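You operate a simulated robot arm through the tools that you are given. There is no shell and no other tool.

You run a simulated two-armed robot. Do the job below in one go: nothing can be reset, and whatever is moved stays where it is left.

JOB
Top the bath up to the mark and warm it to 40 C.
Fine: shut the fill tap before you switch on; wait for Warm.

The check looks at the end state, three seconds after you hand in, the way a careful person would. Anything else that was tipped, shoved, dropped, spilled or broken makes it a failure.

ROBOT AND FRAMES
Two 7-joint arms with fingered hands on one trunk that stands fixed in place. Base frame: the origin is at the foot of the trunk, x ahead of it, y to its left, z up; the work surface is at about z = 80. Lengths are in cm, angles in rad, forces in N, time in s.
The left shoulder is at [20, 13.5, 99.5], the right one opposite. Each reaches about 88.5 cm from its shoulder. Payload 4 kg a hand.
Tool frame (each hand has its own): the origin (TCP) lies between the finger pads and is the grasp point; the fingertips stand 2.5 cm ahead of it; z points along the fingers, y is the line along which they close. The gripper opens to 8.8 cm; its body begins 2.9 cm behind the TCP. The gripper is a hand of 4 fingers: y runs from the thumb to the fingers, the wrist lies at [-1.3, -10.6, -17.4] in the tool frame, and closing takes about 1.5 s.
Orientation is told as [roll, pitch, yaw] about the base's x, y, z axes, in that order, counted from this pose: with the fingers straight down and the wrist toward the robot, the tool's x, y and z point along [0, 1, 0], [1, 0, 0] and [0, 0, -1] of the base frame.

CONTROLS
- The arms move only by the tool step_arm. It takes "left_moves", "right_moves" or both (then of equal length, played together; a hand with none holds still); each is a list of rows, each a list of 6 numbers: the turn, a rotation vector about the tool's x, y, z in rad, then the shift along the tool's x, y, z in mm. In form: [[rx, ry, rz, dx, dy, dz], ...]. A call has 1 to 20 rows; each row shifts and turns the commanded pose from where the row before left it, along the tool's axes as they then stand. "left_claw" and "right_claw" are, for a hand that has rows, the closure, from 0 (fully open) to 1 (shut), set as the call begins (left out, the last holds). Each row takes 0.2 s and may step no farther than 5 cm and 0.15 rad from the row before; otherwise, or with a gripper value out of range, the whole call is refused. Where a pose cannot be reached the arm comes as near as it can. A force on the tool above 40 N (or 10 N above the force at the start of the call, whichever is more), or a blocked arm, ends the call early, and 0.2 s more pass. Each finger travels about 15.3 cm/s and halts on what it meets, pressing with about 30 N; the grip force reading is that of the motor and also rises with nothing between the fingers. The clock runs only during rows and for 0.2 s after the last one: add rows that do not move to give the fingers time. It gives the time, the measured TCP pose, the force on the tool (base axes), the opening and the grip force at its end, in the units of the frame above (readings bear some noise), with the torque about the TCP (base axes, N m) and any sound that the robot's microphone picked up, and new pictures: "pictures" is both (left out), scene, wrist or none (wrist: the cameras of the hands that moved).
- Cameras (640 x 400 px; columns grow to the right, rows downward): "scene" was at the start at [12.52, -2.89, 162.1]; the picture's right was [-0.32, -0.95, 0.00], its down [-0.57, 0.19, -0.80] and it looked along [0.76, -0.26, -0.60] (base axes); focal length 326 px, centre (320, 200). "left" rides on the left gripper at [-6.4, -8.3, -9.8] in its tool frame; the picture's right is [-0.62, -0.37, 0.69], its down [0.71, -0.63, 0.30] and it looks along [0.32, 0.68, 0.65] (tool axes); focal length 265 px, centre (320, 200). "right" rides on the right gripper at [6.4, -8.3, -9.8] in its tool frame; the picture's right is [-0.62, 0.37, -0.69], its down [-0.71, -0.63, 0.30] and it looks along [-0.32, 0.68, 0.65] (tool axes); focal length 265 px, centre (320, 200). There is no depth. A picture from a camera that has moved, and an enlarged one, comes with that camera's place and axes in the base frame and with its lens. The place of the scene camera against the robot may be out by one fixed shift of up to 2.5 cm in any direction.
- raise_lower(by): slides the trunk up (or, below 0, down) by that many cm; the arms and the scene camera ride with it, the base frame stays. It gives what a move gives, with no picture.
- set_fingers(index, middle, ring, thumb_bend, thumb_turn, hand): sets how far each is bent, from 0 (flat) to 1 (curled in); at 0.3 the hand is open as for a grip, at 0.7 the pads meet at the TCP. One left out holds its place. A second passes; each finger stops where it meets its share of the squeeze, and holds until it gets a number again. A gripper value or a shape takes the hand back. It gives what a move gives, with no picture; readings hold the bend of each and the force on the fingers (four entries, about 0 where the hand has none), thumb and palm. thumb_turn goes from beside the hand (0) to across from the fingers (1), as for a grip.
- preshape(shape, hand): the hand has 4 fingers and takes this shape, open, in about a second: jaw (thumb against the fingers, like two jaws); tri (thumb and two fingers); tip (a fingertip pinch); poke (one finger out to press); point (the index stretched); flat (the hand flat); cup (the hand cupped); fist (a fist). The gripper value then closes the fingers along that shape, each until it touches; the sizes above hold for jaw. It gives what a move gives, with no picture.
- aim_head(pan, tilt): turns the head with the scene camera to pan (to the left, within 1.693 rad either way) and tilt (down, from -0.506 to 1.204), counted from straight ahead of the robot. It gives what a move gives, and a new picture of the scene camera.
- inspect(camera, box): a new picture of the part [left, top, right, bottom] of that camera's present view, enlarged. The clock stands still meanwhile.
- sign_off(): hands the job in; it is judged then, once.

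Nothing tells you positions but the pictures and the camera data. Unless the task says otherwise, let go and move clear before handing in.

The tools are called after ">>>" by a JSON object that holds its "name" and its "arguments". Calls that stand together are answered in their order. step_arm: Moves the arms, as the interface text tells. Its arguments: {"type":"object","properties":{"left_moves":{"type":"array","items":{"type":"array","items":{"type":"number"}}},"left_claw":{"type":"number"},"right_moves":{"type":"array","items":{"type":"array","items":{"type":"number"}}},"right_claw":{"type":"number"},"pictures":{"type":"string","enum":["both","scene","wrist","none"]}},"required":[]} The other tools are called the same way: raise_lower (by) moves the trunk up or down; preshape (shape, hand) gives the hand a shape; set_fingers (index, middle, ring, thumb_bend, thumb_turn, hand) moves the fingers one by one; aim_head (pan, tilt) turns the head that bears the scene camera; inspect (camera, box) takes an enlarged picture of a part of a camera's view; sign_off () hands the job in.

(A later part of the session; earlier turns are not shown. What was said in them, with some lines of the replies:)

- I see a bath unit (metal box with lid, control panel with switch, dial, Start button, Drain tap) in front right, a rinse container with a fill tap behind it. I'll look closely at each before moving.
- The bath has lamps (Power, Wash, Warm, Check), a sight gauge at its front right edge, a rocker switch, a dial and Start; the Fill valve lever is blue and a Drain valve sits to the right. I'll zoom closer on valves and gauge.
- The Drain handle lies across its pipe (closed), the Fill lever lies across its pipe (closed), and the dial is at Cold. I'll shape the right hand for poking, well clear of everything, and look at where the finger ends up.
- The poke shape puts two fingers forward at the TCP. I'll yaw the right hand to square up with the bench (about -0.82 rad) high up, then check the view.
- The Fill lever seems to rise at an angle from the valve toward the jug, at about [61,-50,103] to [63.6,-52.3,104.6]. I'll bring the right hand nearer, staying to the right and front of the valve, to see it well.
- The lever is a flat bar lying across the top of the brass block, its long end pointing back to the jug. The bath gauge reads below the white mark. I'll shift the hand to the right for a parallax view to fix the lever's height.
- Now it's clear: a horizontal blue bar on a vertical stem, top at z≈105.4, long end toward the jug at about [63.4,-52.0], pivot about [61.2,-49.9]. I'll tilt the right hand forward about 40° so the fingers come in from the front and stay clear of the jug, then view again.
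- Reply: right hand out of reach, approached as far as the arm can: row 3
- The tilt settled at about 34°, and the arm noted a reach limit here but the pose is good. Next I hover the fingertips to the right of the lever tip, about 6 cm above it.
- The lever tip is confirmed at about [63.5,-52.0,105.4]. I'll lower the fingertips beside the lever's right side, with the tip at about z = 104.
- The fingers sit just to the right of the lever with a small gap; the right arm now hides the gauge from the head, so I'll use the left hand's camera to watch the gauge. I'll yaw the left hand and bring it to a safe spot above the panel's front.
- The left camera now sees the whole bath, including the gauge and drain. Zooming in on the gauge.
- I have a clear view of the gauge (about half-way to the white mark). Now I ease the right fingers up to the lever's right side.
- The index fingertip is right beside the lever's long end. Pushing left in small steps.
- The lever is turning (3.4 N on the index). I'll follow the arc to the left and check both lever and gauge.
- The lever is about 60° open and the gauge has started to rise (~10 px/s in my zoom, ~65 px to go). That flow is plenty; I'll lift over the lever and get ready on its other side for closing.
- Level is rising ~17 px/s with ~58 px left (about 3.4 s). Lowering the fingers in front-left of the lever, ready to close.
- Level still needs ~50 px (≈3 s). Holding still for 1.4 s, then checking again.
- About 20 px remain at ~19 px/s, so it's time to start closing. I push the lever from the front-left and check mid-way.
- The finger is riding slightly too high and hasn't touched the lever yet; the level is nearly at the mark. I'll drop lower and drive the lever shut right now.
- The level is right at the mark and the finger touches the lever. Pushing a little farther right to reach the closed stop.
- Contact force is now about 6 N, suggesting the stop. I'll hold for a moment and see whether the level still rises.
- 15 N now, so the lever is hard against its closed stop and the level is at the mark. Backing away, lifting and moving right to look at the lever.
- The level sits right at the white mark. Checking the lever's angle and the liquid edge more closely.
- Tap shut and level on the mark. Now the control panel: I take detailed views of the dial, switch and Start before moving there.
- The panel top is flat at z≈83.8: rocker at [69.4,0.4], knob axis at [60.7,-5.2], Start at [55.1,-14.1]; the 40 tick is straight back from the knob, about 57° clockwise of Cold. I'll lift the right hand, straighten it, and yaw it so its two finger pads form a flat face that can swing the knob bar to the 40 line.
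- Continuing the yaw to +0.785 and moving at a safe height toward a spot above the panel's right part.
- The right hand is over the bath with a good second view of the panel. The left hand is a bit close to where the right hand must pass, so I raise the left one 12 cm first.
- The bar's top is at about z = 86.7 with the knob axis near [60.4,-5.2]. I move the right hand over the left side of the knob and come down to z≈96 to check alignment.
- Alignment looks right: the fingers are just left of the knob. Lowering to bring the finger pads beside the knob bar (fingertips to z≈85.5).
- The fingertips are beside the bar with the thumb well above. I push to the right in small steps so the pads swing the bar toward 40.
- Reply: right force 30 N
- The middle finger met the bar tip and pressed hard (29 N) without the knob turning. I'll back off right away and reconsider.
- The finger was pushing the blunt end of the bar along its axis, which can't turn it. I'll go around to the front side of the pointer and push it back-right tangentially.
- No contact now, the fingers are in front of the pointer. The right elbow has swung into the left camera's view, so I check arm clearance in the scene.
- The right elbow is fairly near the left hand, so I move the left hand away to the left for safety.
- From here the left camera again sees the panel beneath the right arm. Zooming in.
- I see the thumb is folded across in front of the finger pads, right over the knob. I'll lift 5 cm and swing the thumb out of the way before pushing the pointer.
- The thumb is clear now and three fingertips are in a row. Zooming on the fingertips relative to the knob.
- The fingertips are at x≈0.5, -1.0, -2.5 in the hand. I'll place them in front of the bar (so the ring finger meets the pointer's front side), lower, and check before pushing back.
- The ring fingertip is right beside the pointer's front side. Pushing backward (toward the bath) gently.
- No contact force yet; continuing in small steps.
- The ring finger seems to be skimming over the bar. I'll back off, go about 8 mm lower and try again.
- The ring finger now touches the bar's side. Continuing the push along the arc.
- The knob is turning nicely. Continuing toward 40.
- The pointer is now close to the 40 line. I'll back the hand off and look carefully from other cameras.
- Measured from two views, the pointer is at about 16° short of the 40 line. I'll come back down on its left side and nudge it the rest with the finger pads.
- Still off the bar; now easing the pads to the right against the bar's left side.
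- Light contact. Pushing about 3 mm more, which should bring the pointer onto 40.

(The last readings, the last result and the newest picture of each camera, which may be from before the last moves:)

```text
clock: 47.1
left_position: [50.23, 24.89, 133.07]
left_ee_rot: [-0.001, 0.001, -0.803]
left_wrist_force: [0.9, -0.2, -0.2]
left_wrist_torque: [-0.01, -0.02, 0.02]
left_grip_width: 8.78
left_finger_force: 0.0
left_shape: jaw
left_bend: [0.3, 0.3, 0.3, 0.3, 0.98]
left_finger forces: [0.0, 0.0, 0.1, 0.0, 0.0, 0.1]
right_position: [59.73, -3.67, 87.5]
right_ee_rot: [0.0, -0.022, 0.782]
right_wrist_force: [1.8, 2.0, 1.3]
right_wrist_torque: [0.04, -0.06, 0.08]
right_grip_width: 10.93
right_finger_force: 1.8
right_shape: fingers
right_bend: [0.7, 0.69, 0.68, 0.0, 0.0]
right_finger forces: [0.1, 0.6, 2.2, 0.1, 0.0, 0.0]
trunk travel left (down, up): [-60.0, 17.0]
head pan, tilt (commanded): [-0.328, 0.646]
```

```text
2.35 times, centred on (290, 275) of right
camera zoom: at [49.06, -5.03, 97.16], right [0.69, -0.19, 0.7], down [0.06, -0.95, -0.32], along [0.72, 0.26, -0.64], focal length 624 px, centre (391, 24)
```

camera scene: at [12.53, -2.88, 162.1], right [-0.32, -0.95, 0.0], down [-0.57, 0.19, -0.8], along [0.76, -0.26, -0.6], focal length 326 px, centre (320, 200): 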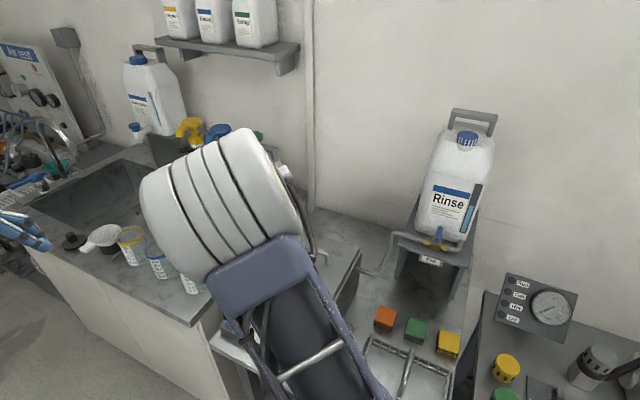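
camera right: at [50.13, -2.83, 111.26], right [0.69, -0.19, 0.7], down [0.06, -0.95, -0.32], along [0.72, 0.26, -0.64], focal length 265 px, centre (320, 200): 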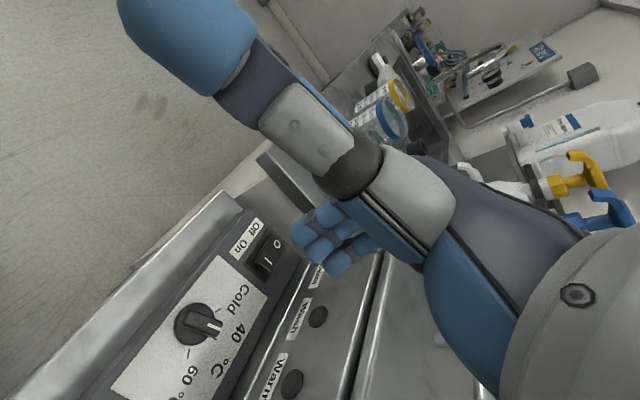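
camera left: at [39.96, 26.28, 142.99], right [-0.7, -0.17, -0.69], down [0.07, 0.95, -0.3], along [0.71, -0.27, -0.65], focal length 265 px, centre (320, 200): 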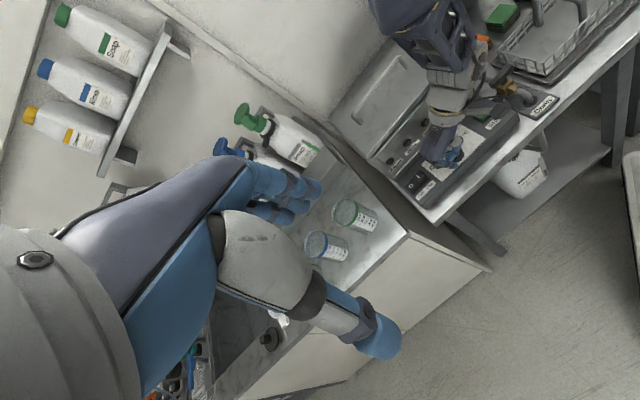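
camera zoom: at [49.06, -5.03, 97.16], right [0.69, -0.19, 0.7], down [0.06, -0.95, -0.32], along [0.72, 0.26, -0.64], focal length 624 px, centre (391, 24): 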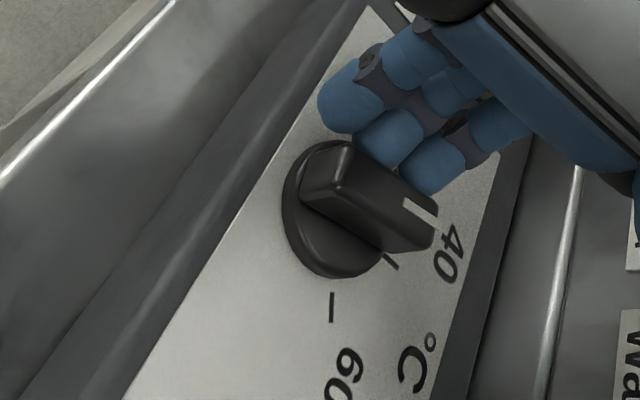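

Both pads touch the bar lightly. A bit further.

>>> {"name": "step_arm", "arguments": {"right_moves": [[0, 0, 0, -0.5, -1.5, 0], [0, 0, 0, -0.5, -1.5, 0], [0, 0, 0, 0, 0, 0]], "pictures": "none"}}

>>> {"name": "inspect", "arguments": {"camera": "right", "box": [190, 190, 390, 360]}}

>>> {"name": "inspect", "arguments": {"camera": "left", "box": [425, 130, 485, 180]}}

```text
clock: 47.9
left_position: [50.27, 24.79, 133.11]
left_ee_rot: [0.001, 0.001, -0.801]
left_wrist_force: [-0.1, -0.1, -0.2]
left_wrist_torque: [0.0, -0.01, 0.02]
left_grip_width: 8.76
left_finger_force: 0.1
left_shape: jaw
left_bend: [0.3, 0.3, 0.3, 0.3, 0.98]
left_finger forces: [0.1, 0.0, 0.1, 0.0, 0.0, 0.0]
right_position: [59.67, -3.91, 87.64]
right_ee_rot: [0.0, -0.023, 0.783]
right_wrist_force: [3.7, 6.8, 3.1]
right_wrist_torque: [0.1, -0.13, 0.11]
right_grip_width: 10.99
right_finger_force: 3.9
right_shape: fingers
right_bend: [0.69, 0.68, 0.66, 0.0, 0.0]
right_finger forces: [0.9, 2.9, 3.8, 0.0, 0.0, 0.0]
trunk travel left (down, up): [-60.0, 17.0]
head pan, tilt (commanded): [-0.328, 0.646]
```

```text
2.35 times, centred on (290, 275) of right
camera zoom: at [48.94, -5.29, 97.16], right [0.69, -0.19, 0.7], down [0.06, -0.95, -0.32], along [0.72, 0.26, -0.64], focal length 624 px, centre (391, 24)
```

zoom: 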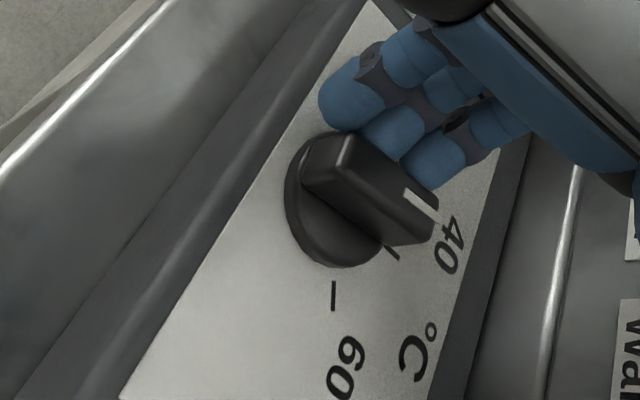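

```text
8.00 times, centred on (455, 155) of left
camera zoom: at [40.0, 26.28, 142.97], right [-0.7, -0.17, -0.69], down [0.07, 0.95, -0.3], along [0.71, -0.26, -0.65], focal length 2123 px, centre (-760, 560)
```

zoom: 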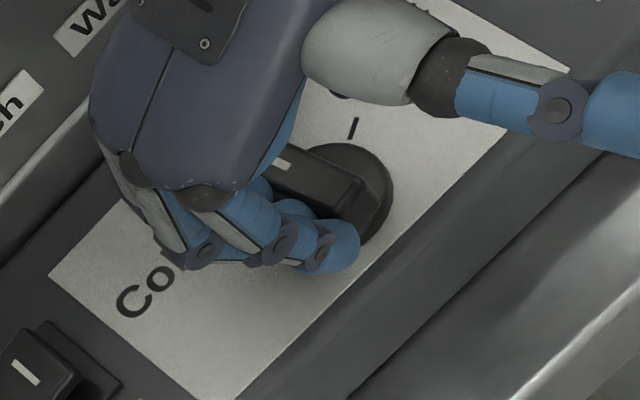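

All three finger pads are on the bar. I'll retreat and measure the pointer angle again.

>>> {"name": "step_arm", "arguments": {"right_moves": [[0, 0, 0, 0, 10, 0], [0, 0, 0, 0, 15, 0], [0, 0, 0, 0, 0, -45], [0, 0, 0, 0, 0, -45], [0, 0, 0, 0, 0, 0]], "pictures": "none"}}

>>> {"name": "inspect", "arguments": {"camera": "left", "box": [425, 130, 485, 180]}}

>>> {"name": "inspect", "arguments": {"camera": "right", "box": [170, 240, 290, 360]}}

```text
clock: 49.1
left_position: [50.27, 24.71, 133.08]
left_ee_rot: [0.002, 0.0, -0.802]
left_wrist_force: [0.0, 0.0, -0.1]
left_wrist_torque: [0.01, -0.01, -0.02]
left_grip_width: 8.78
left_finger_force: 0.0
left_shape: jaw
left_bend: [0.3, 0.3, 0.3, 0.3, 0.98]
left_finger forces: [0.1, 0.1, 0.1, 0.1, 0.1, 0.0]
right_position: [61.24, -2.29, 96.56]
right_ee_rot: [-0.001, -0.022, 0.781]
right_wrist_force: [0.3, 1.1, 0.0]
right_wrist_torque: [0.0, 0.01, 0.05]
right_grip_width: 10.93
right_finger_force: 0.0
right_shape: fingers
right_bend: [0.7, 0.7, 0.7, 0.0, 0.0]
right_finger forces: [0.0, 0.0, 0.0, 0.0, 0.1, 0.1]
trunk travel left (down, up): [-60.0, 17.0]
head pan, tilt (commanded): [-0.328, 0.646]
```

```text
8.00 times, centred on (455, 155) of left
camera zoom: at [40.0, 26.26, 142.97], right [-0.7, -0.17, -0.69], down [0.07, 0.95, -0.3], along [0.71, -0.26, -0.65], focal length 2123 px, centre (-760, 560)
```

zoom: 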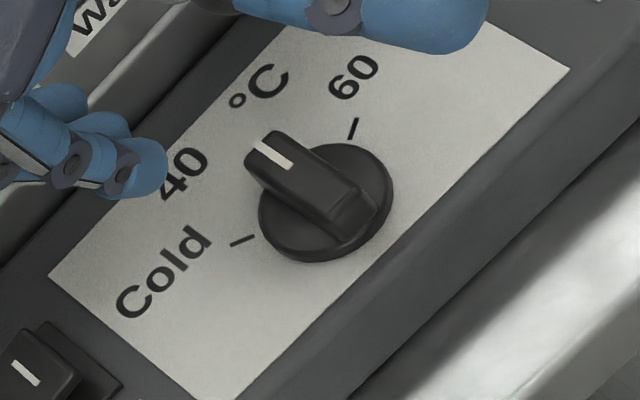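

```text
3.33 times, centred on (230, 300) of right
camera zoom: at [50.57, -3.72, 106.21], right [0.69, -0.19, 0.7], down [0.06, -0.95, -0.32], along [0.72, 0.26, -0.64], focal length 885 px, centre (620, -133)
```

zoom: 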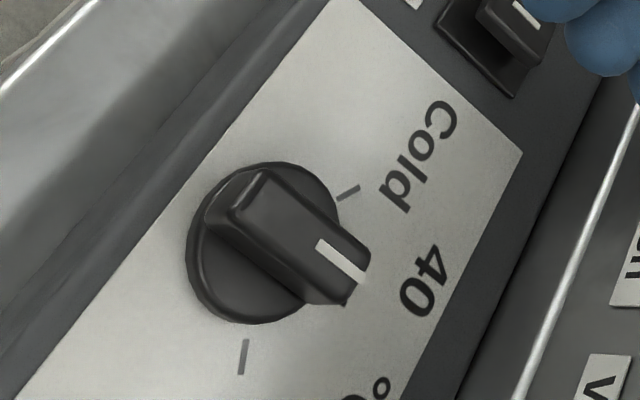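

The dial now points at 40 (both views agree). Next the rocker: I'll curl index and middle, keep the ring finger out for pressing (keeps the palm away from the bath), and move above the "I" side at about [68.6,-0.5].

>>> {"name": "set_fingers", "arguments": {"hand": "right", "index": 1.0, "middle": 1.0, "ring": 0.7}}

>>> {"name": "step_arm", "arguments": {"right_moves": [[0, 0, 0, -5, 18.6, 0], [0, 0, 0, -5, 18.6, 0], [0, 0, 0, -4.7, 18.6, 0], [0, 0, 0, 0, 0, 0]], "pictures": "both"}}

>>> {"name": "inspect", "arguments": {"camera": "left", "box": [385, 140, 485, 220]}}

>>> {"name": "inspect", "arguments": {"camera": "right", "box": [220, 190, 400, 340]}}

```text
clock: 50.1
left_position: [50.33, 24.84, 133.2]
left_ee_rot: [0.0, 0.0, -0.802]
left_wrist_force: [0.3, -0.8, 0.6]
left_wrist_torque: [0.02, 0.0, -0.04]
left_grip_width: 8.8
left_finger_force: 0.0
left_shape: jaw
left_bend: [0.3, 0.3, 0.3, 0.3, 0.98]
left_finger forces: [0.0, 0.0, 0.1, 0.1, 0.1, 0.0]
right_position: [61.29, -2.43, 96.55]
right_ee_rot: [0.002, -0.022, 0.782]
right_wrist_force: [-0.1, -0.1, 0.1]
right_wrist_torque: [-0.01, 0.0, -0.02]
right_grip_width: 8.08
right_finger_force: 0.1
right_shape: fingers
right_bend: [1.0, 1.0, 0.7, 0.0, 0.0]
right_finger forces: [0.0, 0.1, 0.0, 0.0, 0.0, 0.0]
trunk travel left (down, up): [-60.0, 17.0]
head pan, tilt (commanded): [-0.328, 0.646]
```

```text
clock: 51.1
left_position: [50.41, 24.77, 133.3]
left_ee_rot: [-0.001, -0.001, -0.801]
left_wrist_force: [-0.3, 0.3, 0.4]
left_wrist_torque: [-0.01, 0.02, 0.02]
left_grip_width: 8.76
left_finger_force: 0.2
left_shape: jaw
left_bend: [0.3, 0.3, 0.3, 0.3, 0.98]
left_finger forces: [0.1, 0.1, 0.0, 0.0, 0.1, 0.0]
right_position: [66.29, 0.42, 96.66]
right_ee_rot: [0.001, -0.02, 0.782]
right_wrist_force: [1.0, 0.2, 0.4]
right_wrist_torque: [0.0, -0.01, 0.03]
right_grip_width: 8.07
right_finger_force: 0.0
right_shape: fingers
right_bend: [1.0, 1.0, 0.7, 0.0, 0.0]
right_finger forces: [0.1, 0.1, 0.1, 0.0, 0.1, 0.0]
trunk travel left (down, up): [-60.0, 17.0]
head pan, tilt (commanded): [-0.328, 0.646]
camera scene: at [12.52, -2.89, 162.1], right [-0.32, -0.95, 0.0], down [-0.57, 0.19, -0.8], along [0.76, -0.26, -0.6], focal length 326 px, centre (320, 200)
camera right: at [55.53, -0.84, 106.28], right [0.69, -0.19, 0.7], down [0.06, -0.95, -0.32], along [0.72, 0.26, -0.64], focal length 265 px, centre (320, 200)
```

scene: 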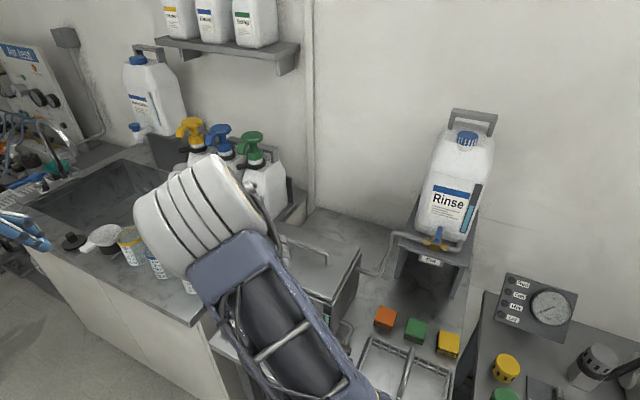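
right: 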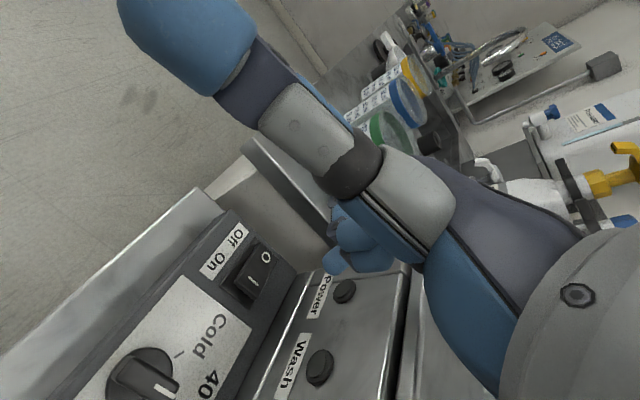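

```text
5.00 times, centred on (435, 180) of left
camera zoom: at [39.99, 26.25, 142.98], right [-0.7, -0.17, -0.69], down [0.07, 0.95, -0.3], along [0.71, -0.26, -0.65], focal length 1327 px, centre (-255, 300)
```

zoom: 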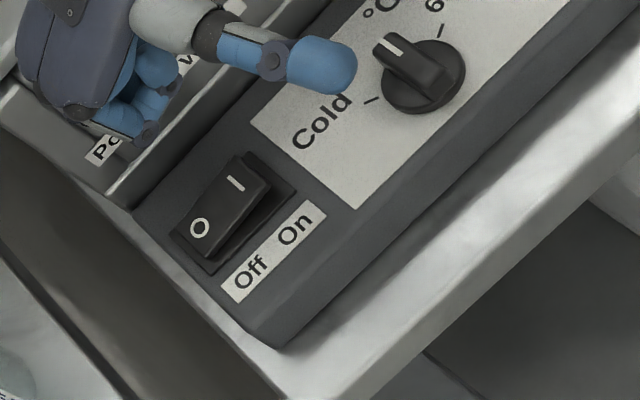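

```text
2.67 times, centred on (310, 265) of right
camera zoom: at [55.53, -0.84, 106.28], right [0.69, -0.19, 0.7], down [0.06, -0.95, -0.32], along [0.72, 0.26, -0.64], focal length 708 px, centre (347, 27)
```

zoom: 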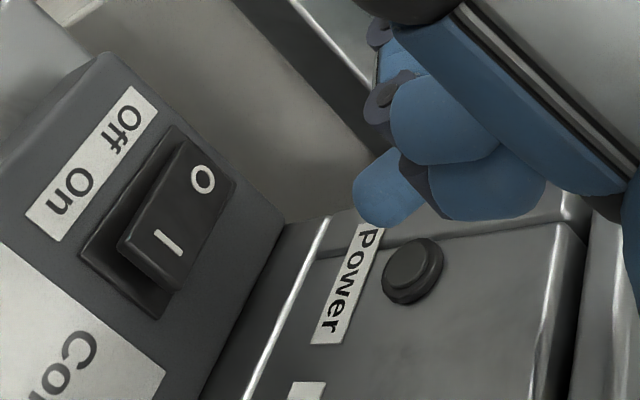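

The ring fingertip is nearly above the "I" mark. I shift 4 mm toward the front for more bath clearance and come down to just above the rocker.

>>> {"name": "step_arm", "arguments": {"right_moves": [[0, 0, 0, 4, 0, 20], [0, 0, 0, 0, 0, 30], [0, 0, 0, 0, 0, 26], [0, 0, 0, 0, 0, 0]], "pictures": "none"}}

>>> {"name": "inspect", "arguments": {"camera": "left", "box": [385, 140, 485, 220]}}

>>> {"name": "inspect", "arguments": {"camera": "right", "box": [220, 190, 400, 340]}}

```text
clock: 52.1
left_position: [50.26, 24.88, 133.29]
left_ee_rot: [-0.001, 0.0, -0.801]
left_wrist_force: [0.8, 0.2, 0.9]
left_wrist_torque: [-0.02, -0.01, -0.01]
left_grip_width: 8.76
left_finger_force: 0.2
left_shape: jaw
left_bend: [0.3, 0.3, 0.3, 0.3, 0.98]
left_finger forces: [0.1, 0.1, 0.0, 0.0, 0.0, 0.0]
right_position: [66.22, 0.97, 89.07]
right_ee_rot: [0.0, -0.022, 0.78]
right_wrist_force: [0.0, -0.5, -0.4]
right_wrist_torque: [0.01, 0.0, 0.01]
right_grip_width: 8.06
right_finger_force: 0.0
right_shape: fingers
right_bend: [1.0, 1.0, 0.7, 0.0, 0.0]
right_finger forces: [0.0, 0.0, 0.1, 0.0, 0.1, 0.0]
trunk travel left (down, up): [-60.0, 17.0]
head pan, tilt (commanded): [-0.328, 0.646]
```

```text
5.00 times, centred on (435, 180) of left
camera zoom: at [39.99, 26.25, 142.98], right [-0.7, -0.17, -0.69], down [0.07, 0.95, -0.3], along [0.71, -0.26, -0.65], focal length 1327 px, centre (-255, 300)
```

zoom: 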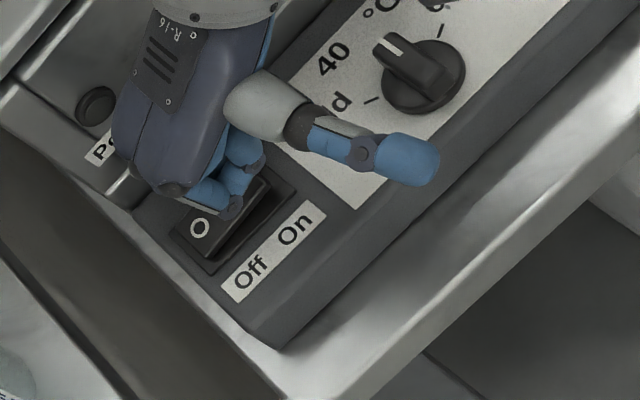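

```text
2.67 times, centred on (310, 265) of right
camera zoom: at [55.43, -0.46, 98.69], right [0.69, -0.19, 0.7], down [0.06, -0.95, -0.32], along [0.72, 0.26, -0.64], focal length 708 px, centre (347, 27)
```

zoom: 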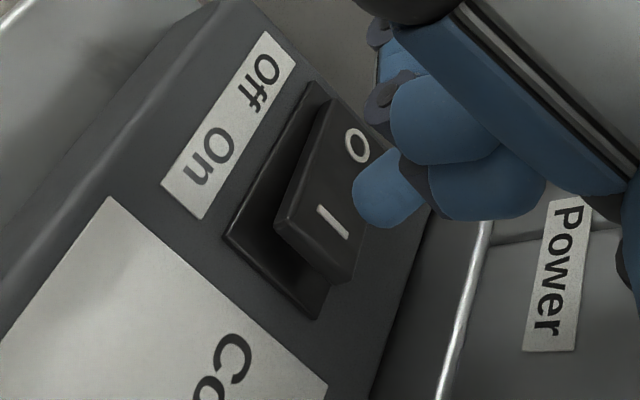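

The fingertip is right over the "I" mark, about 1 cm above. Pressing down gently.

>>> {"name": "step_arm", "arguments": {"right_moves": [[0, 0, 0, 0, -3, 5], [0, 0, 0, 0, 0, 4], [0, 0, 0, 0, 0, 3], [0, 0, 0, 0, 0, 0]], "pictures": "none"}}

>>> {"name": "inspect", "arguments": {"camera": "right", "box": [220, 190, 400, 340]}}

```text
clock: 53.1
left_position: [50.24, 24.79, 133.16]
left_ee_rot: [0.001, 0.001, -0.8]
left_wrist_force: [-0.1, -0.2, -1.0]
left_wrist_torque: [-0.02, -0.01, 0.0]
left_grip_width: 8.77
left_finger_force: 0.0
left_shape: jaw
left_bend: [0.3, 0.3, 0.3, 0.3, 0.98]
left_finger forces: [0.1, 0.1, 0.1, 0.1, 0.0, 0.0]
right_position: [65.92, 0.78, 87.96]
right_ee_rot: [0.0, -0.021, 0.782]
right_wrist_force: [-0.3, -0.2, 0.1]
right_wrist_torque: [0.01, -0.02, 0.0]
right_grip_width: 8.07
right_finger_force: 0.1
right_shape: fingers
right_bend: [1.0, 1.0, 0.7, 0.0, 0.0]
right_finger forces: [0.0, 0.1, 0.0, 0.0, 0.0, 0.1]
trunk travel left (down, up): [-60.0, 17.0]
head pan, tilt (commanded): [-0.328, 0.646]
```

```text
2.67 times, centred on (310, 265) of right
camera zoom: at [55.19, -0.64, 97.53], right [0.69, -0.19, 0.7], down [0.06, -0.95, -0.32], along [0.72, 0.26, -0.64], focal length 708 px, centre (347, 27)
```

zoom: 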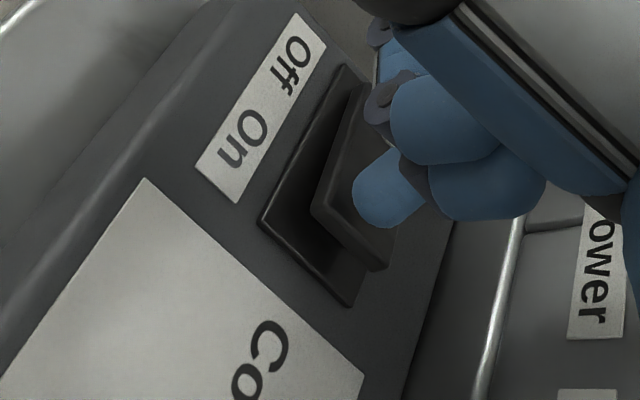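

Fingertip now covers the "I" end without contact force yet. Pressing further.

>>> {"name": "step_arm", "arguments": {"right_moves": [[0, 0, 0, 0, 0, 3], [0, 0, 0, 0, 0, 3], [0, 0, 0, 0, 0, 2], [0, 0, 0, 0, 0, 0]], "pictures": "none"}}

>>> {"name": "inspect", "arguments": {"camera": "right", "box": [220, 190, 400, 340]}}

```text
clock: 54.1
left_position: [50.41, 24.73, 133.14]
left_ee_rot: [-0.001, -0.001, -0.801]
left_wrist_force: [-0.7, -0.1, -1.0]
left_wrist_torque: [-0.01, 0.03, 0.02]
left_grip_width: 8.78
left_finger_force: 0.0
left_shape: jaw
left_bend: [0.3, 0.3, 0.3, 0.3, 0.98]
left_finger forces: [0.1, 0.0, 0.1, 0.0, 0.0, 0.1]
right_position: [65.93, 0.73, 87.22]
right_ee_rot: [-0.001, -0.021, 0.783]
right_wrist_force: [0.2, -0.2, 0.0]
right_wrist_torque: [-0.02, 0.03, -0.02]
right_grip_width: 8.07
right_finger_force: 0.0
right_shape: fingers
right_bend: [1.0, 1.0, 0.7, 0.0, 0.0]
right_finger forces: [0.0, 0.0, 0.0, 0.1, 0.0, 0.1]
trunk travel left (down, up): [-60.0, 17.0]
head pan, tilt (commanded): [-0.328, 0.646]
```

```text
2.67 times, centred on (310, 265) of right
camera zoom: at [55.2, -0.61, 96.75], right [0.69, -0.19, 0.7], down [0.06, -0.95, -0.32], along [0.72, 0.26, -0.64], focal length 708 px, centre (347, 27)
```

zoom: 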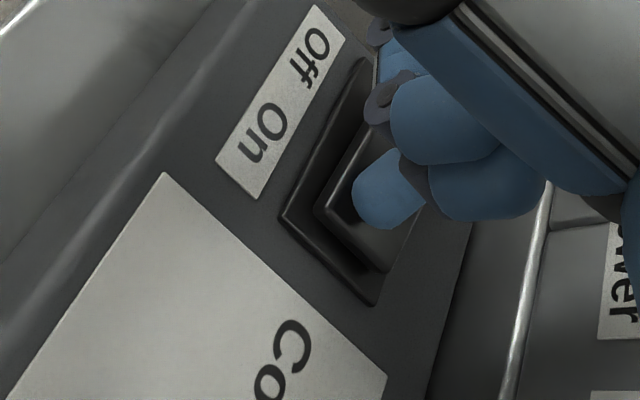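

>>> {"name": "step_arm", "arguments": {"right_moves": [[0, 0, 0, 0, 0, 2], [0, 0, 0, 0, 0, 2], [0, 0, 0, 0, 0, 0]], "pictures": "none"}}

>>> {"name": "inspect", "arguments": {"camera": "right", "box": [220, 190, 400, 340]}}

>>> {"name": "inspect", "arguments": {"camera": "left", "box": [385, 140, 485, 220]}}

```text
clock: 54.9
left_position: [50.15, 24.79, 133.17]
left_ee_rot: [0.0, -0.001, -0.8]
left_wrist_force: [-0.3, -0.3, 0.2]
left_wrist_torque: [0.04, 0.0, 0.0]
left_grip_width: 8.76
left_finger_force: 0.1
left_shape: jaw
left_bend: [0.3, 0.3, 0.3, 0.3, 0.98]
left_finger forces: [0.0, 0.1, 0.0, 0.0, 0.1, 0.1]
right_position: [65.94, 0.68, 86.71]
right_ee_rot: [-0.002, -0.024, 0.781]
right_wrist_force: [1.1, 1.1, 7.0]
right_wrist_torque: [-0.04, -0.11, 0.04]
right_grip_width: 8.09
right_finger_force: 3.3
right_shape: fingers
right_bend: [1.0, 1.0, 0.71, 0.0, 0.0]
right_finger forces: [0.0, 0.0, 6.9, 0.0, 0.0, 0.0]
trunk travel left (down, up): [-60.0, 17.0]
head pan, tilt (commanded): [-0.328, 0.646]
```

```text
2.67 times, centred on (310, 265) of right
camera zoom: at [55.22, -0.59, 96.39], right [0.69, -0.19, 0.7], down [0.06, -0.95, -0.32], along [0.73, 0.26, -0.64], focal length 708 px, centre (347, 27)
```

zoom: 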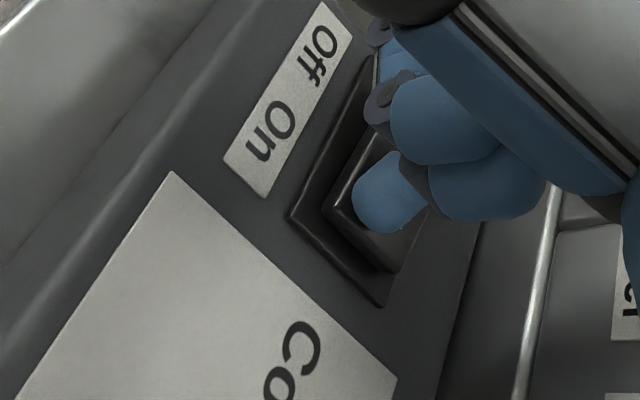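

```text
5.00 times, centred on (435, 180) of left
camera zoom: at [39.98, 26.25, 142.99], right [-0.7, -0.17, -0.69], down [0.07, 0.95, -0.3], along [0.71, -0.26, -0.65], focal length 1327 px, centre (-255, 300)
```

zoom: 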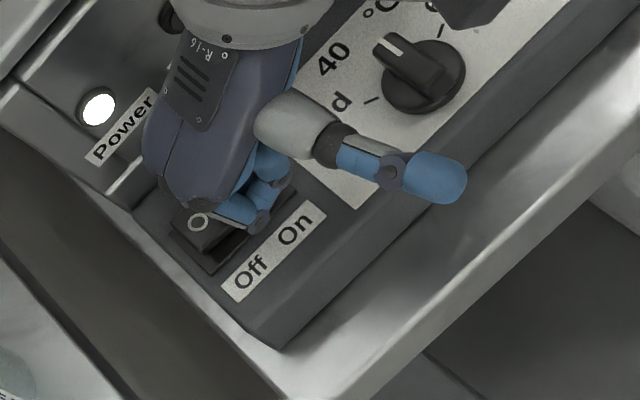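

The Power lamp is lit, the switch is on. I lift the hand off and look at the lamps.

>>> {"name": "step_arm", "arguments": {"right_moves": [[0, 0, 0, 0, 0, -30], [0, 0, 0, 0, 0, -45], [0, 0, 0, 0, 0, -45], [0, 0, 0, 0, 0, 0]], "pictures": "both"}}

>>> {"name": "inspect", "arguments": {"camera": "left", "box": [340, 60, 540, 220]}}

```text
clock: 55.9
left_position: [50.38, 24.83, 133.11]
left_ee_rot: [0.001, 0.0, -0.801]
left_wrist_force: [0.3, 0.5, -0.4]
left_wrist_torque: [0.02, 0.0, 0.01]
left_grip_width: 8.78
left_finger_force: 0.1
left_shape: jaw
left_bend: [0.3, 0.3, 0.3, 0.3, 0.98]
left_finger forces: [0.1, 0.1, 0.0, 0.0, 0.0, 0.0]
right_position: [65.9, 0.65, 98.61]
right_ee_rot: [-0.001, -0.02, 0.783]
right_wrist_force: [0.1, -0.5, 0.2]
right_wrist_torque: [0.0, 0.01, 0.0]
right_grip_width: 8.07
right_finger_force: 0.0
right_shape: fingers
right_bend: [1.0, 1.0, 0.7, 0.0, 0.0]
right_finger forces: [0.1, 0.0, 0.0, 0.1, 0.0, 0.0]
trunk travel left (down, up): [-60.0, 17.0]
head pan, tilt (commanded): [-0.328, 0.646]
camera scene: at [12.53, -2.88, 162.1], right [-0.32, -0.95, 0.0], down [-0.57, 0.19, -0.8], along [0.76, -0.26, -0.6], focal length 326 px, centre (320, 200)
camera right: at [55.1, -0.65, 108.33], right [0.69, -0.19, 0.7], down [0.06, -0.95, -0.32], along [0.72, 0.26, -0.64], focal length 265 px, centre (320, 200)
```

scene: 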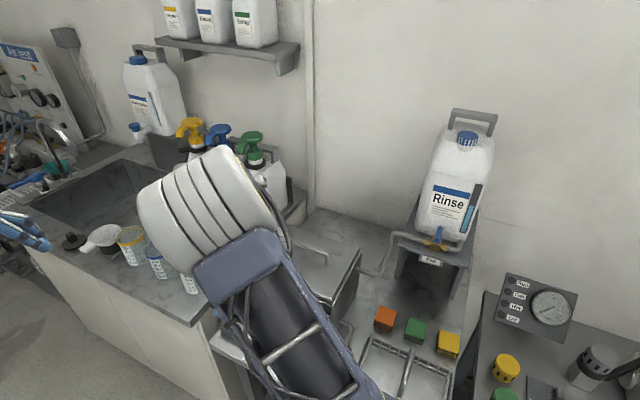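
right: 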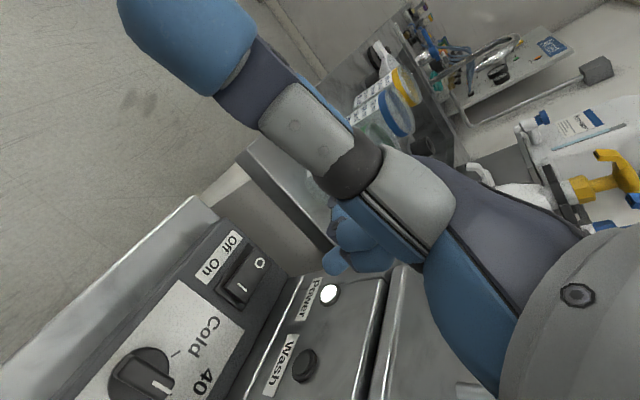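

```text
2.50 times, centred on (440, 140) of left
camera zoom: at [40.0, 26.26, 142.97], right [-0.7, -0.17, -0.69], down [0.07, 0.95, -0.3], along [0.71, -0.26, -0.65], focal length 664 px, centre (20, 350)
```

zoom: 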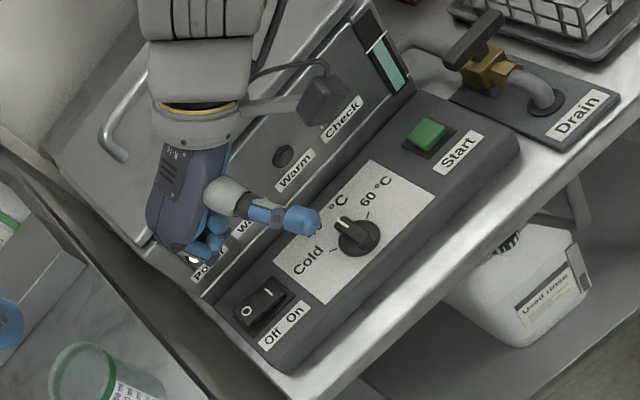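

Power is lit; Warm isn't. Start needs pressing, and the left hand suits that better. First I take the right arm up and away to the right.

>>> {"name": "step_arm", "arguments": {"right_moves": [[0, 0, 0, 0, 0, -50], [0, 0, 0, 0, 0, -50], [0, 0, 0, 0, 0, -50], [0, 0, 0, -17.6, -39.9, 0], [0, 0, 0, -17.6, -39.9, 0], [0, 0, 0, -17.6, -39.9, 0], [0, 0, 0, -17.6, -39.9, 0], [0, 0, 0, -17.6, -39.9, 0], [0, 0, 0, -17.6, -39.9, 0], [0, 0, 0, -17.6, -39.9, 0], [0, 0, 0, -17.6, -39.9, 0], [0, 0, 0, -17.6, -39.9, 0], [0, 0, 0, -17.6, -39.9, 0]], "pictures": "both"}}

>>> {"name": "inspect", "arguments": {"camera": "left", "box": [340, 60, 540, 220]}}

```text
clock: 58.7
left_position: [50.28, 24.86, 133.2]
left_ee_rot: [0.001, -0.001, -0.8]
left_wrist_force: [0.7, -0.6, -0.3]
left_wrist_torque: [-0.03, 0.01, -0.02]
left_grip_width: 8.77
left_finger_force: 0.2
left_shape: jaw
left_bend: [0.3, 0.3, 0.3, 0.3, 0.98]
left_finger forces: [0.0, 0.0, 0.0, 0.0, 0.0, 0.0]
right_position: [49.55, -40.33, 113.03]
right_ee_rot: [-0.001, -0.023, 0.78]
right_wrist_force: [-0.8, -0.9, 0.5]
right_wrist_torque: [-0.02, -0.01, -0.01]
right_grip_width: 8.05
right_finger_force: 0.0
right_shape: fingers
right_bend: [1.0, 1.0, 0.7, 0.0, 0.0]
right_finger forces: [0.1, 0.1, 0.0, 0.1, 0.0, 0.1]
trunk travel left (down, up): [-60.0, 17.0]
head pan, tilt (commanded): [-0.328, 0.646]
camera scene: at [12.53, -2.85, 162.1], right [-0.32, -0.95, 0.0], down [-0.57, 0.19, -0.8], along [0.76, -0.26, -0.6], focal length 326 px, centre (320, 200)
camera right: at [38.82, -41.69, 122.58], right [0.69, -0.19, 0.7], down [0.06, -0.95, -0.32], along [0.72, 0.26, -0.64], focal length 265 px, centre (320, 200)
```

scene: 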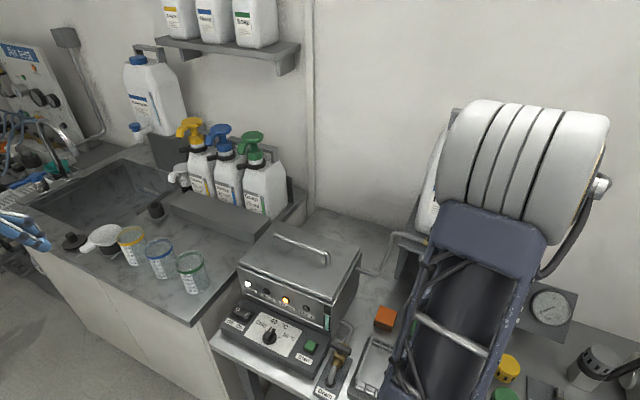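
right: 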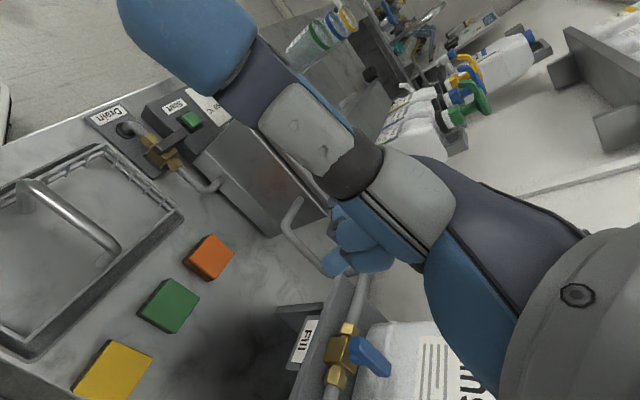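

```text
2.50 times, centred on (440, 140) of left
camera zoom: at [39.99, 26.29, 142.97], right [-0.7, -0.17, -0.69], down [0.07, 0.95, -0.3], along [0.71, -0.26, -0.65], focal length 664 px, centre (20, 350)
```

zoom: 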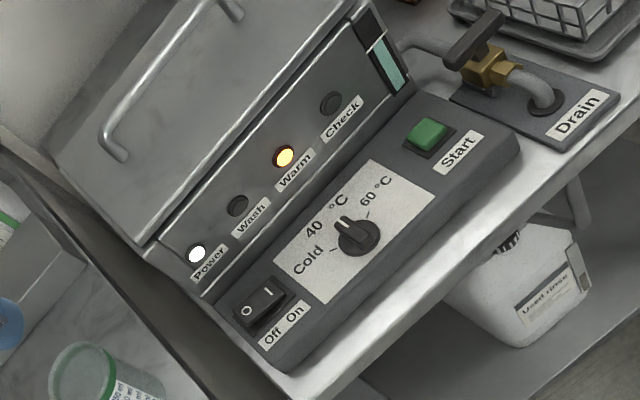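

The Warm lamp has come on by itself (Power and Warm lit, Check dark), so the heating doesn't need Start. I verify dial, gauge, switch and valves from the head camera, then wait a bit to see that the lamp holds steady.

>>> {"name": "inspect", "arguments": {"camera": "scene", "box": [220, 260, 360, 370]}}

>>> {"name": "inspect", "arguments": {"camera": "left", "box": [475, 60, 515, 100]}}

>>> {"name": "inspect", "arguments": {"camera": "left", "box": [430, 130, 480, 175]}}

>>> {"name": "step_arm", "arguments": {"right_moves": [[0, 0, 0, 0, 0, -20], [0, 0, 0, 0, 0, -20], [0, 0, 0, 0, 0, -20], [0, 0, 0, 0, 0, 0], [0, 0, 0, 0, 0, 0], [0, 0, 0, 0, 0, 0], [0, 0, 0, 0, 0, 0], [0, 0, 0, 0, 0, 0], [0, 0, 0, 0, 0, 0], [0, 0, 0, 0, 0, 0]], "pictures": "scene"}}

>>> {"name": "inspect", "arguments": {"camera": "left", "box": [340, 60, 540, 220]}}

```text
3.64 times, centred on (290, 315) of scene
camera zoom: at [12.53, -2.85, 162.1], right [-0.32, -0.95, 0.0], down [-0.57, 0.19, -0.8], along [0.76, -0.26, -0.6], focal length 1186 px, centre (429, -218)
```

zoom: 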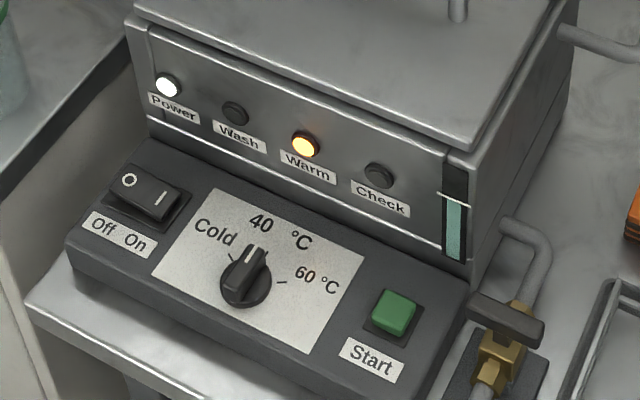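

```text
10.00 times, centred on (495, 80) of left
camera zoom: at [39.99, 26.29, 142.97], right [-0.7, -0.17, -0.69], down [0.07, 0.95, -0.3], along [0.71, -0.26, -0.65], focal length 2654 px, centre (-1430, 1400)
```

zoom: 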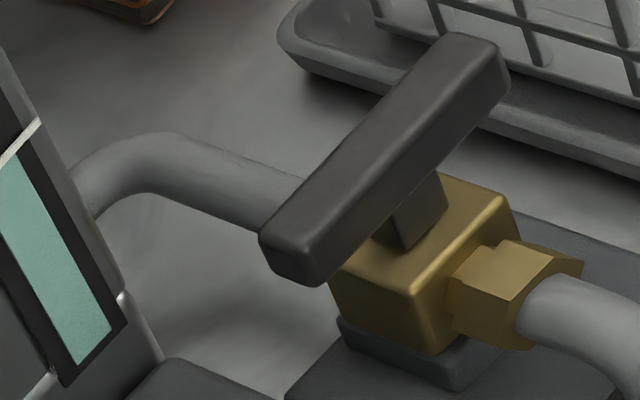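

```text
8.89 times, centred on (455, 152) of left
camera zoom: at [39.99, 26.29, 142.97], right [-0.7, -0.17, -0.69], down [0.07, 0.95, -0.3], along [0.71, -0.26, -0.65], focal length 2359 px, centre (-880, 622)
```

zoom: 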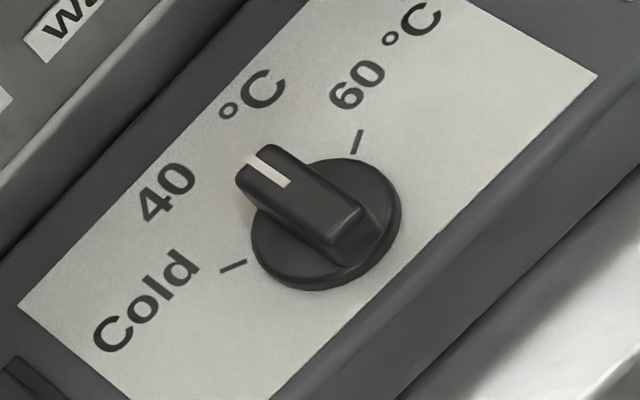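

```text
clock: 60.9
left_position: [50.23, 24.9, 133.22]
left_ee_rot: [0.0, 0.001, -0.802]
left_wrist_force: [0.1, 0.0, 0.3]
left_wrist_torque: [0.0, 0.01, -0.02]
left_grip_width: 8.77
left_finger_force: 0.1
left_shape: jaw
left_bend: [0.3, 0.3, 0.3, 0.3, 0.98]
left_finger forces: [0.0, 0.0, 0.0, 0.1, 0.0, 0.0]
right_position: [49.48, -40.32, 118.93]
right_ee_rot: [0.0, -0.021, 0.782]
right_wrist_force: [0.5, -0.4, 0.5]
right_wrist_torque: [0.01, -0.02, -0.03]
right_grip_width: 8.05
right_finger_force: 0.1
right_shape: fingers
right_bend: [1.0, 1.0, 0.7, 0.0, 0.0]
right_finger forces: [0.1, 0.1, 0.0, 0.0, 0.1, 0.0]
trunk travel left (down, up): [-60.0, 17.0]
head pan, tilt (commanded): [-0.328, 0.646]
camera scene: at [12.52, -2.89, 162.1], right [-0.32, -0.95, 0.0], down [-0.57, 0.19, -0.8], along [0.76, -0.26, -0.6], focal length 326 px, centre (320, 200)
```

scene: 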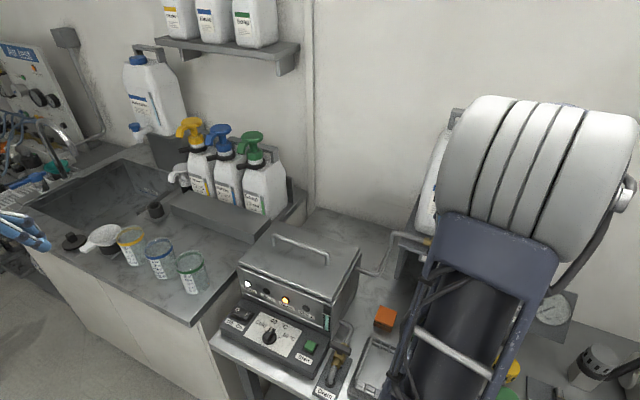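

```text
2.50 times, centred on (440, 140) of left
camera zoom: at [39.99, 26.25, 142.98], right [-0.7, -0.17, -0.69], down [0.07, 0.95, -0.3], along [0.71, -0.26, -0.65], focal length 664 px, centre (20, 350)
```

zoom: 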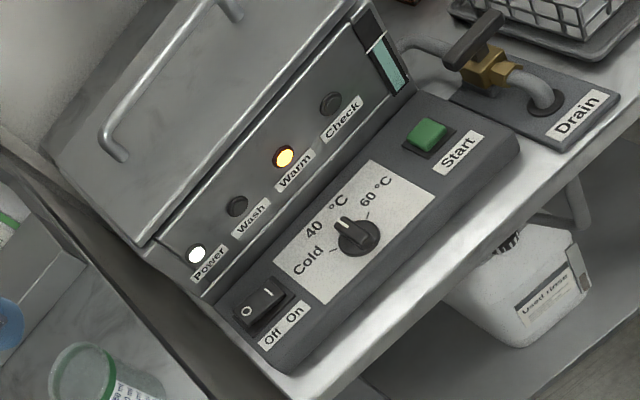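

Everything holds: Power and Warm steady. I'd like one closer look at the dial from the head camera to confirm it's truly on 40, plus the gauge.

>>> {"name": "inspect", "arguments": {"camera": "scene", "box": [250, 310, 305, 355]}}

>>> {"name": "inspect", "arguments": {"camera": "scene", "box": [305, 295, 355, 340]}}

```text
8.89 times, centred on (278, 332) of scene
camera zoom: at [12.52, -2.89, 162.1], right [-0.32, -0.95, 0.0], down [-0.57, 0.19, -0.8], along [0.76, -0.26, -0.6], focal length 2899 px, centre (698, -978)
```

zoom: 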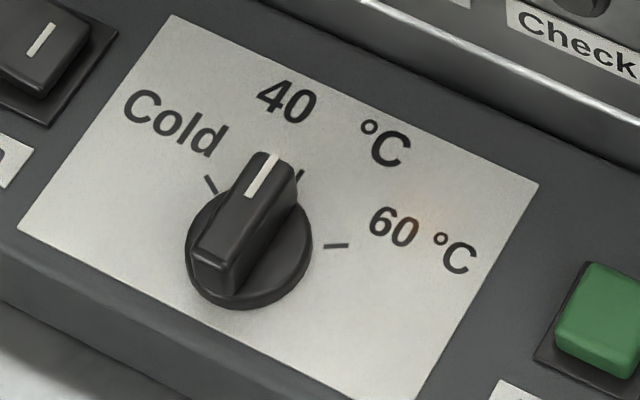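

```text
8.89 times, centred on (330, 318) of scene
camera zoom: at [12.52, -2.89, 162.1], right [-0.32, -0.95, 0.0], down [-0.57, 0.19, -0.8], along [0.76, -0.26, -0.6], focal length 2899 px, centre (231, -844)
```

zoom: 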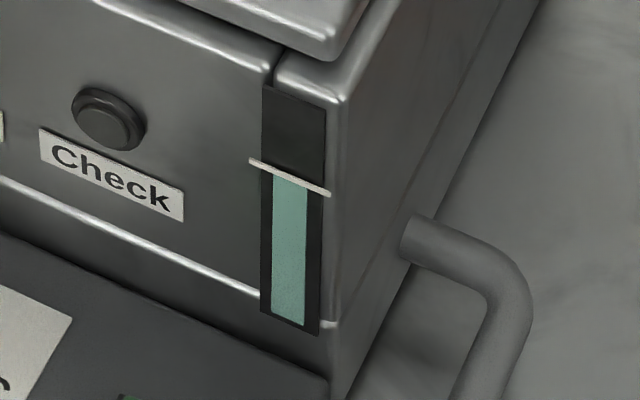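

The pointer lines up with the 40 tick and the level is exactly at the mark. I'll wait a few more seconds to make sure the lamps are stable.

>>> {"name": "step_arm", "arguments": {"right_moves": [[0, 0, 0, 0, 0, 0], [0, 0, 0, 0, 0, 0], [0, 0, 0, 0, 0, 0], [0, 0, 0, 0, 0, 0], [0, 0, 0, 0, 0, 0], [0, 0, 0, 0, 0, 0], [0, 0, 0, 0, 0, 0], [0, 0, 0, 0, 0, 0], [0, 0, 0, 0, 0, 0], [0, 0, 0, 0, 0, 0], [0, 0, 0, 0, 0, 0], [0, 0, 0, 0, 0, 0], [0, 0, 0, 0, 0, 0], [0, 0, 0, 0, 0, 0], [0, 0, 0, 0, 0, 0], [0, 0, 0, 0, 0, 0], [0, 0, 0, 0, 0, 0], [0, 0, 0, 0, 0, 0], [0, 0, 0, 0, 0, 0], [0, 0, 0, 0, 0, 0]], "pictures": "both"}}

>>> {"name": "inspect", "arguments": {"camera": "scene", "box": [220, 260, 360, 370]}}

>>> {"name": "inspect", "arguments": {"camera": "right", "box": [220, 260, 420, 400]}}

```text
clock: 65.1
left_position: [50.18, 24.87, 133.13]
left_ee_rot: [0.001, 0.0, -0.801]
left_wrist_force: [0.3, -0.1, -0.5]
left_wrist_torque: [-0.03, -0.03, 0.0]
left_grip_width: 8.76
left_finger_force: 0.1
left_shape: jaw
left_bend: [0.3, 0.3, 0.3, 0.3, 0.98]
left_finger forces: [0.1, 0.0, 0.0, 0.1, 0.0, 0.0]
right_position: [49.46, -40.3, 118.94]
right_ee_rot: [0.001, -0.02, 0.782]
right_wrist_force: [-0.1, 0.1, -0.9]
right_wrist_torque: [0.0, 0.01, -0.04]
right_grip_width: 8.08
right_finger_force: 0.0
right_shape: fingers
right_bend: [1.0, 1.0, 0.7, 0.0, 0.0]
right_finger forces: [0.0, 0.1, 0.0, 0.0, 0.0, 0.0]
trunk travel left (down, up): [-60.0, 17.0]
head pan, tilt (commanded): [-0.328, 0.646]
camera scene: at [12.52, -2.89, 162.1], right [-0.32, -0.95, 0.0], down [-0.57, 0.19, -0.8], along [0.76, -0.26, -0.6], focal length 326 px, centre (320, 200)
camera right: at [38.79, -41.67, 128.55], right [0.69, -0.19, 0.7], down [0.06, -0.95, -0.32], along [0.72, 0.26, -0.64], focal length 265 px, centre (320, 200)
```

scene: 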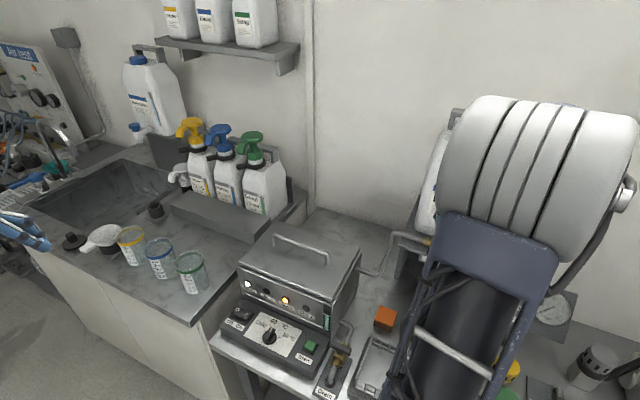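
right: 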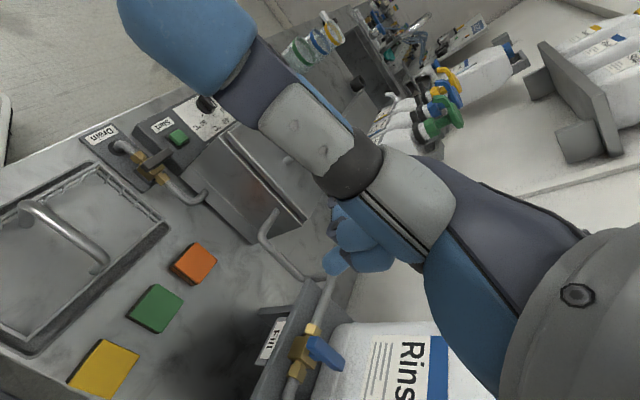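

```text
3.64 times, centred on (290, 315) of scene
camera zoom: at [12.52, -2.89, 162.1], right [-0.32, -0.95, 0.0], down [-0.57, 0.19, -0.8], along [0.76, -0.26, -0.6], focal length 1186 px, centre (429, -218)
```

zoom: 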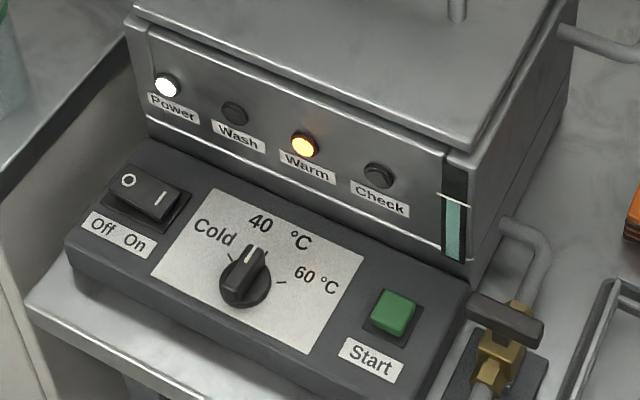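

```text
2.86 times, centred on (320, 330) of right
camera zoom: at [38.79, -41.67, 128.55], right [0.69, -0.19, 0.7], down [0.06, -0.95, -0.32], along [0.72, 0.26, -0.64], focal length 758 px, centre (320, -171)
```

zoom: 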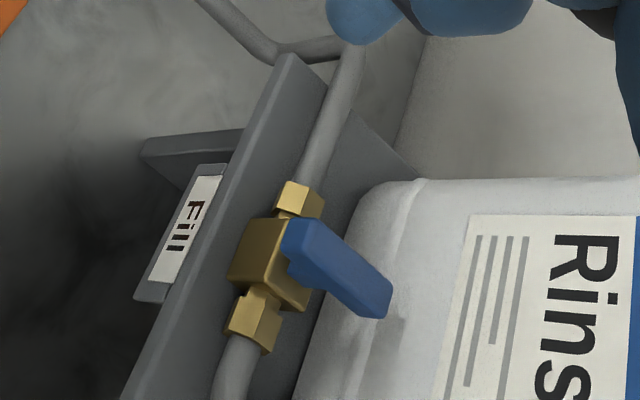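

Power and Warm stay lit, Check is dark, the dial is on 40 and the level is at the mark. The fill lever is shut across its pipe, the drain is closed, and both hands are clear. Handing in.

>>> {"name": "sign_off", "arguments": {}}

```text
The job is handed in.
```

The bath is filled to the mark and the Warm lamp is lit with the dial at 40 °C, and I've handed the job in.

- **Fill:** I opened the fill tap, topped the bath up and shut the tap before switching on. The gauge reads at the white mark. The fill lever is back across its pipe, and I left the drain closed.
- **Heat:** After I switched on, Power lit, and Warm followed within about four seconds. Warm stayed lit for the roughly six seconds I watched, and Check stayed dark. Nothing reads the water temperature directly, so the lamp is my only sign that it is warm.
- **Start:** I did not press it, because Warm came on without it.
- **Knob contact:** On my first try at the dial, a finger pressed the end of the knob at about 29 N before I backed off. Nothing moved or was damaged that I could see.

Both hands are clear of the equipment, and I saw nothing spilled or knocked over.
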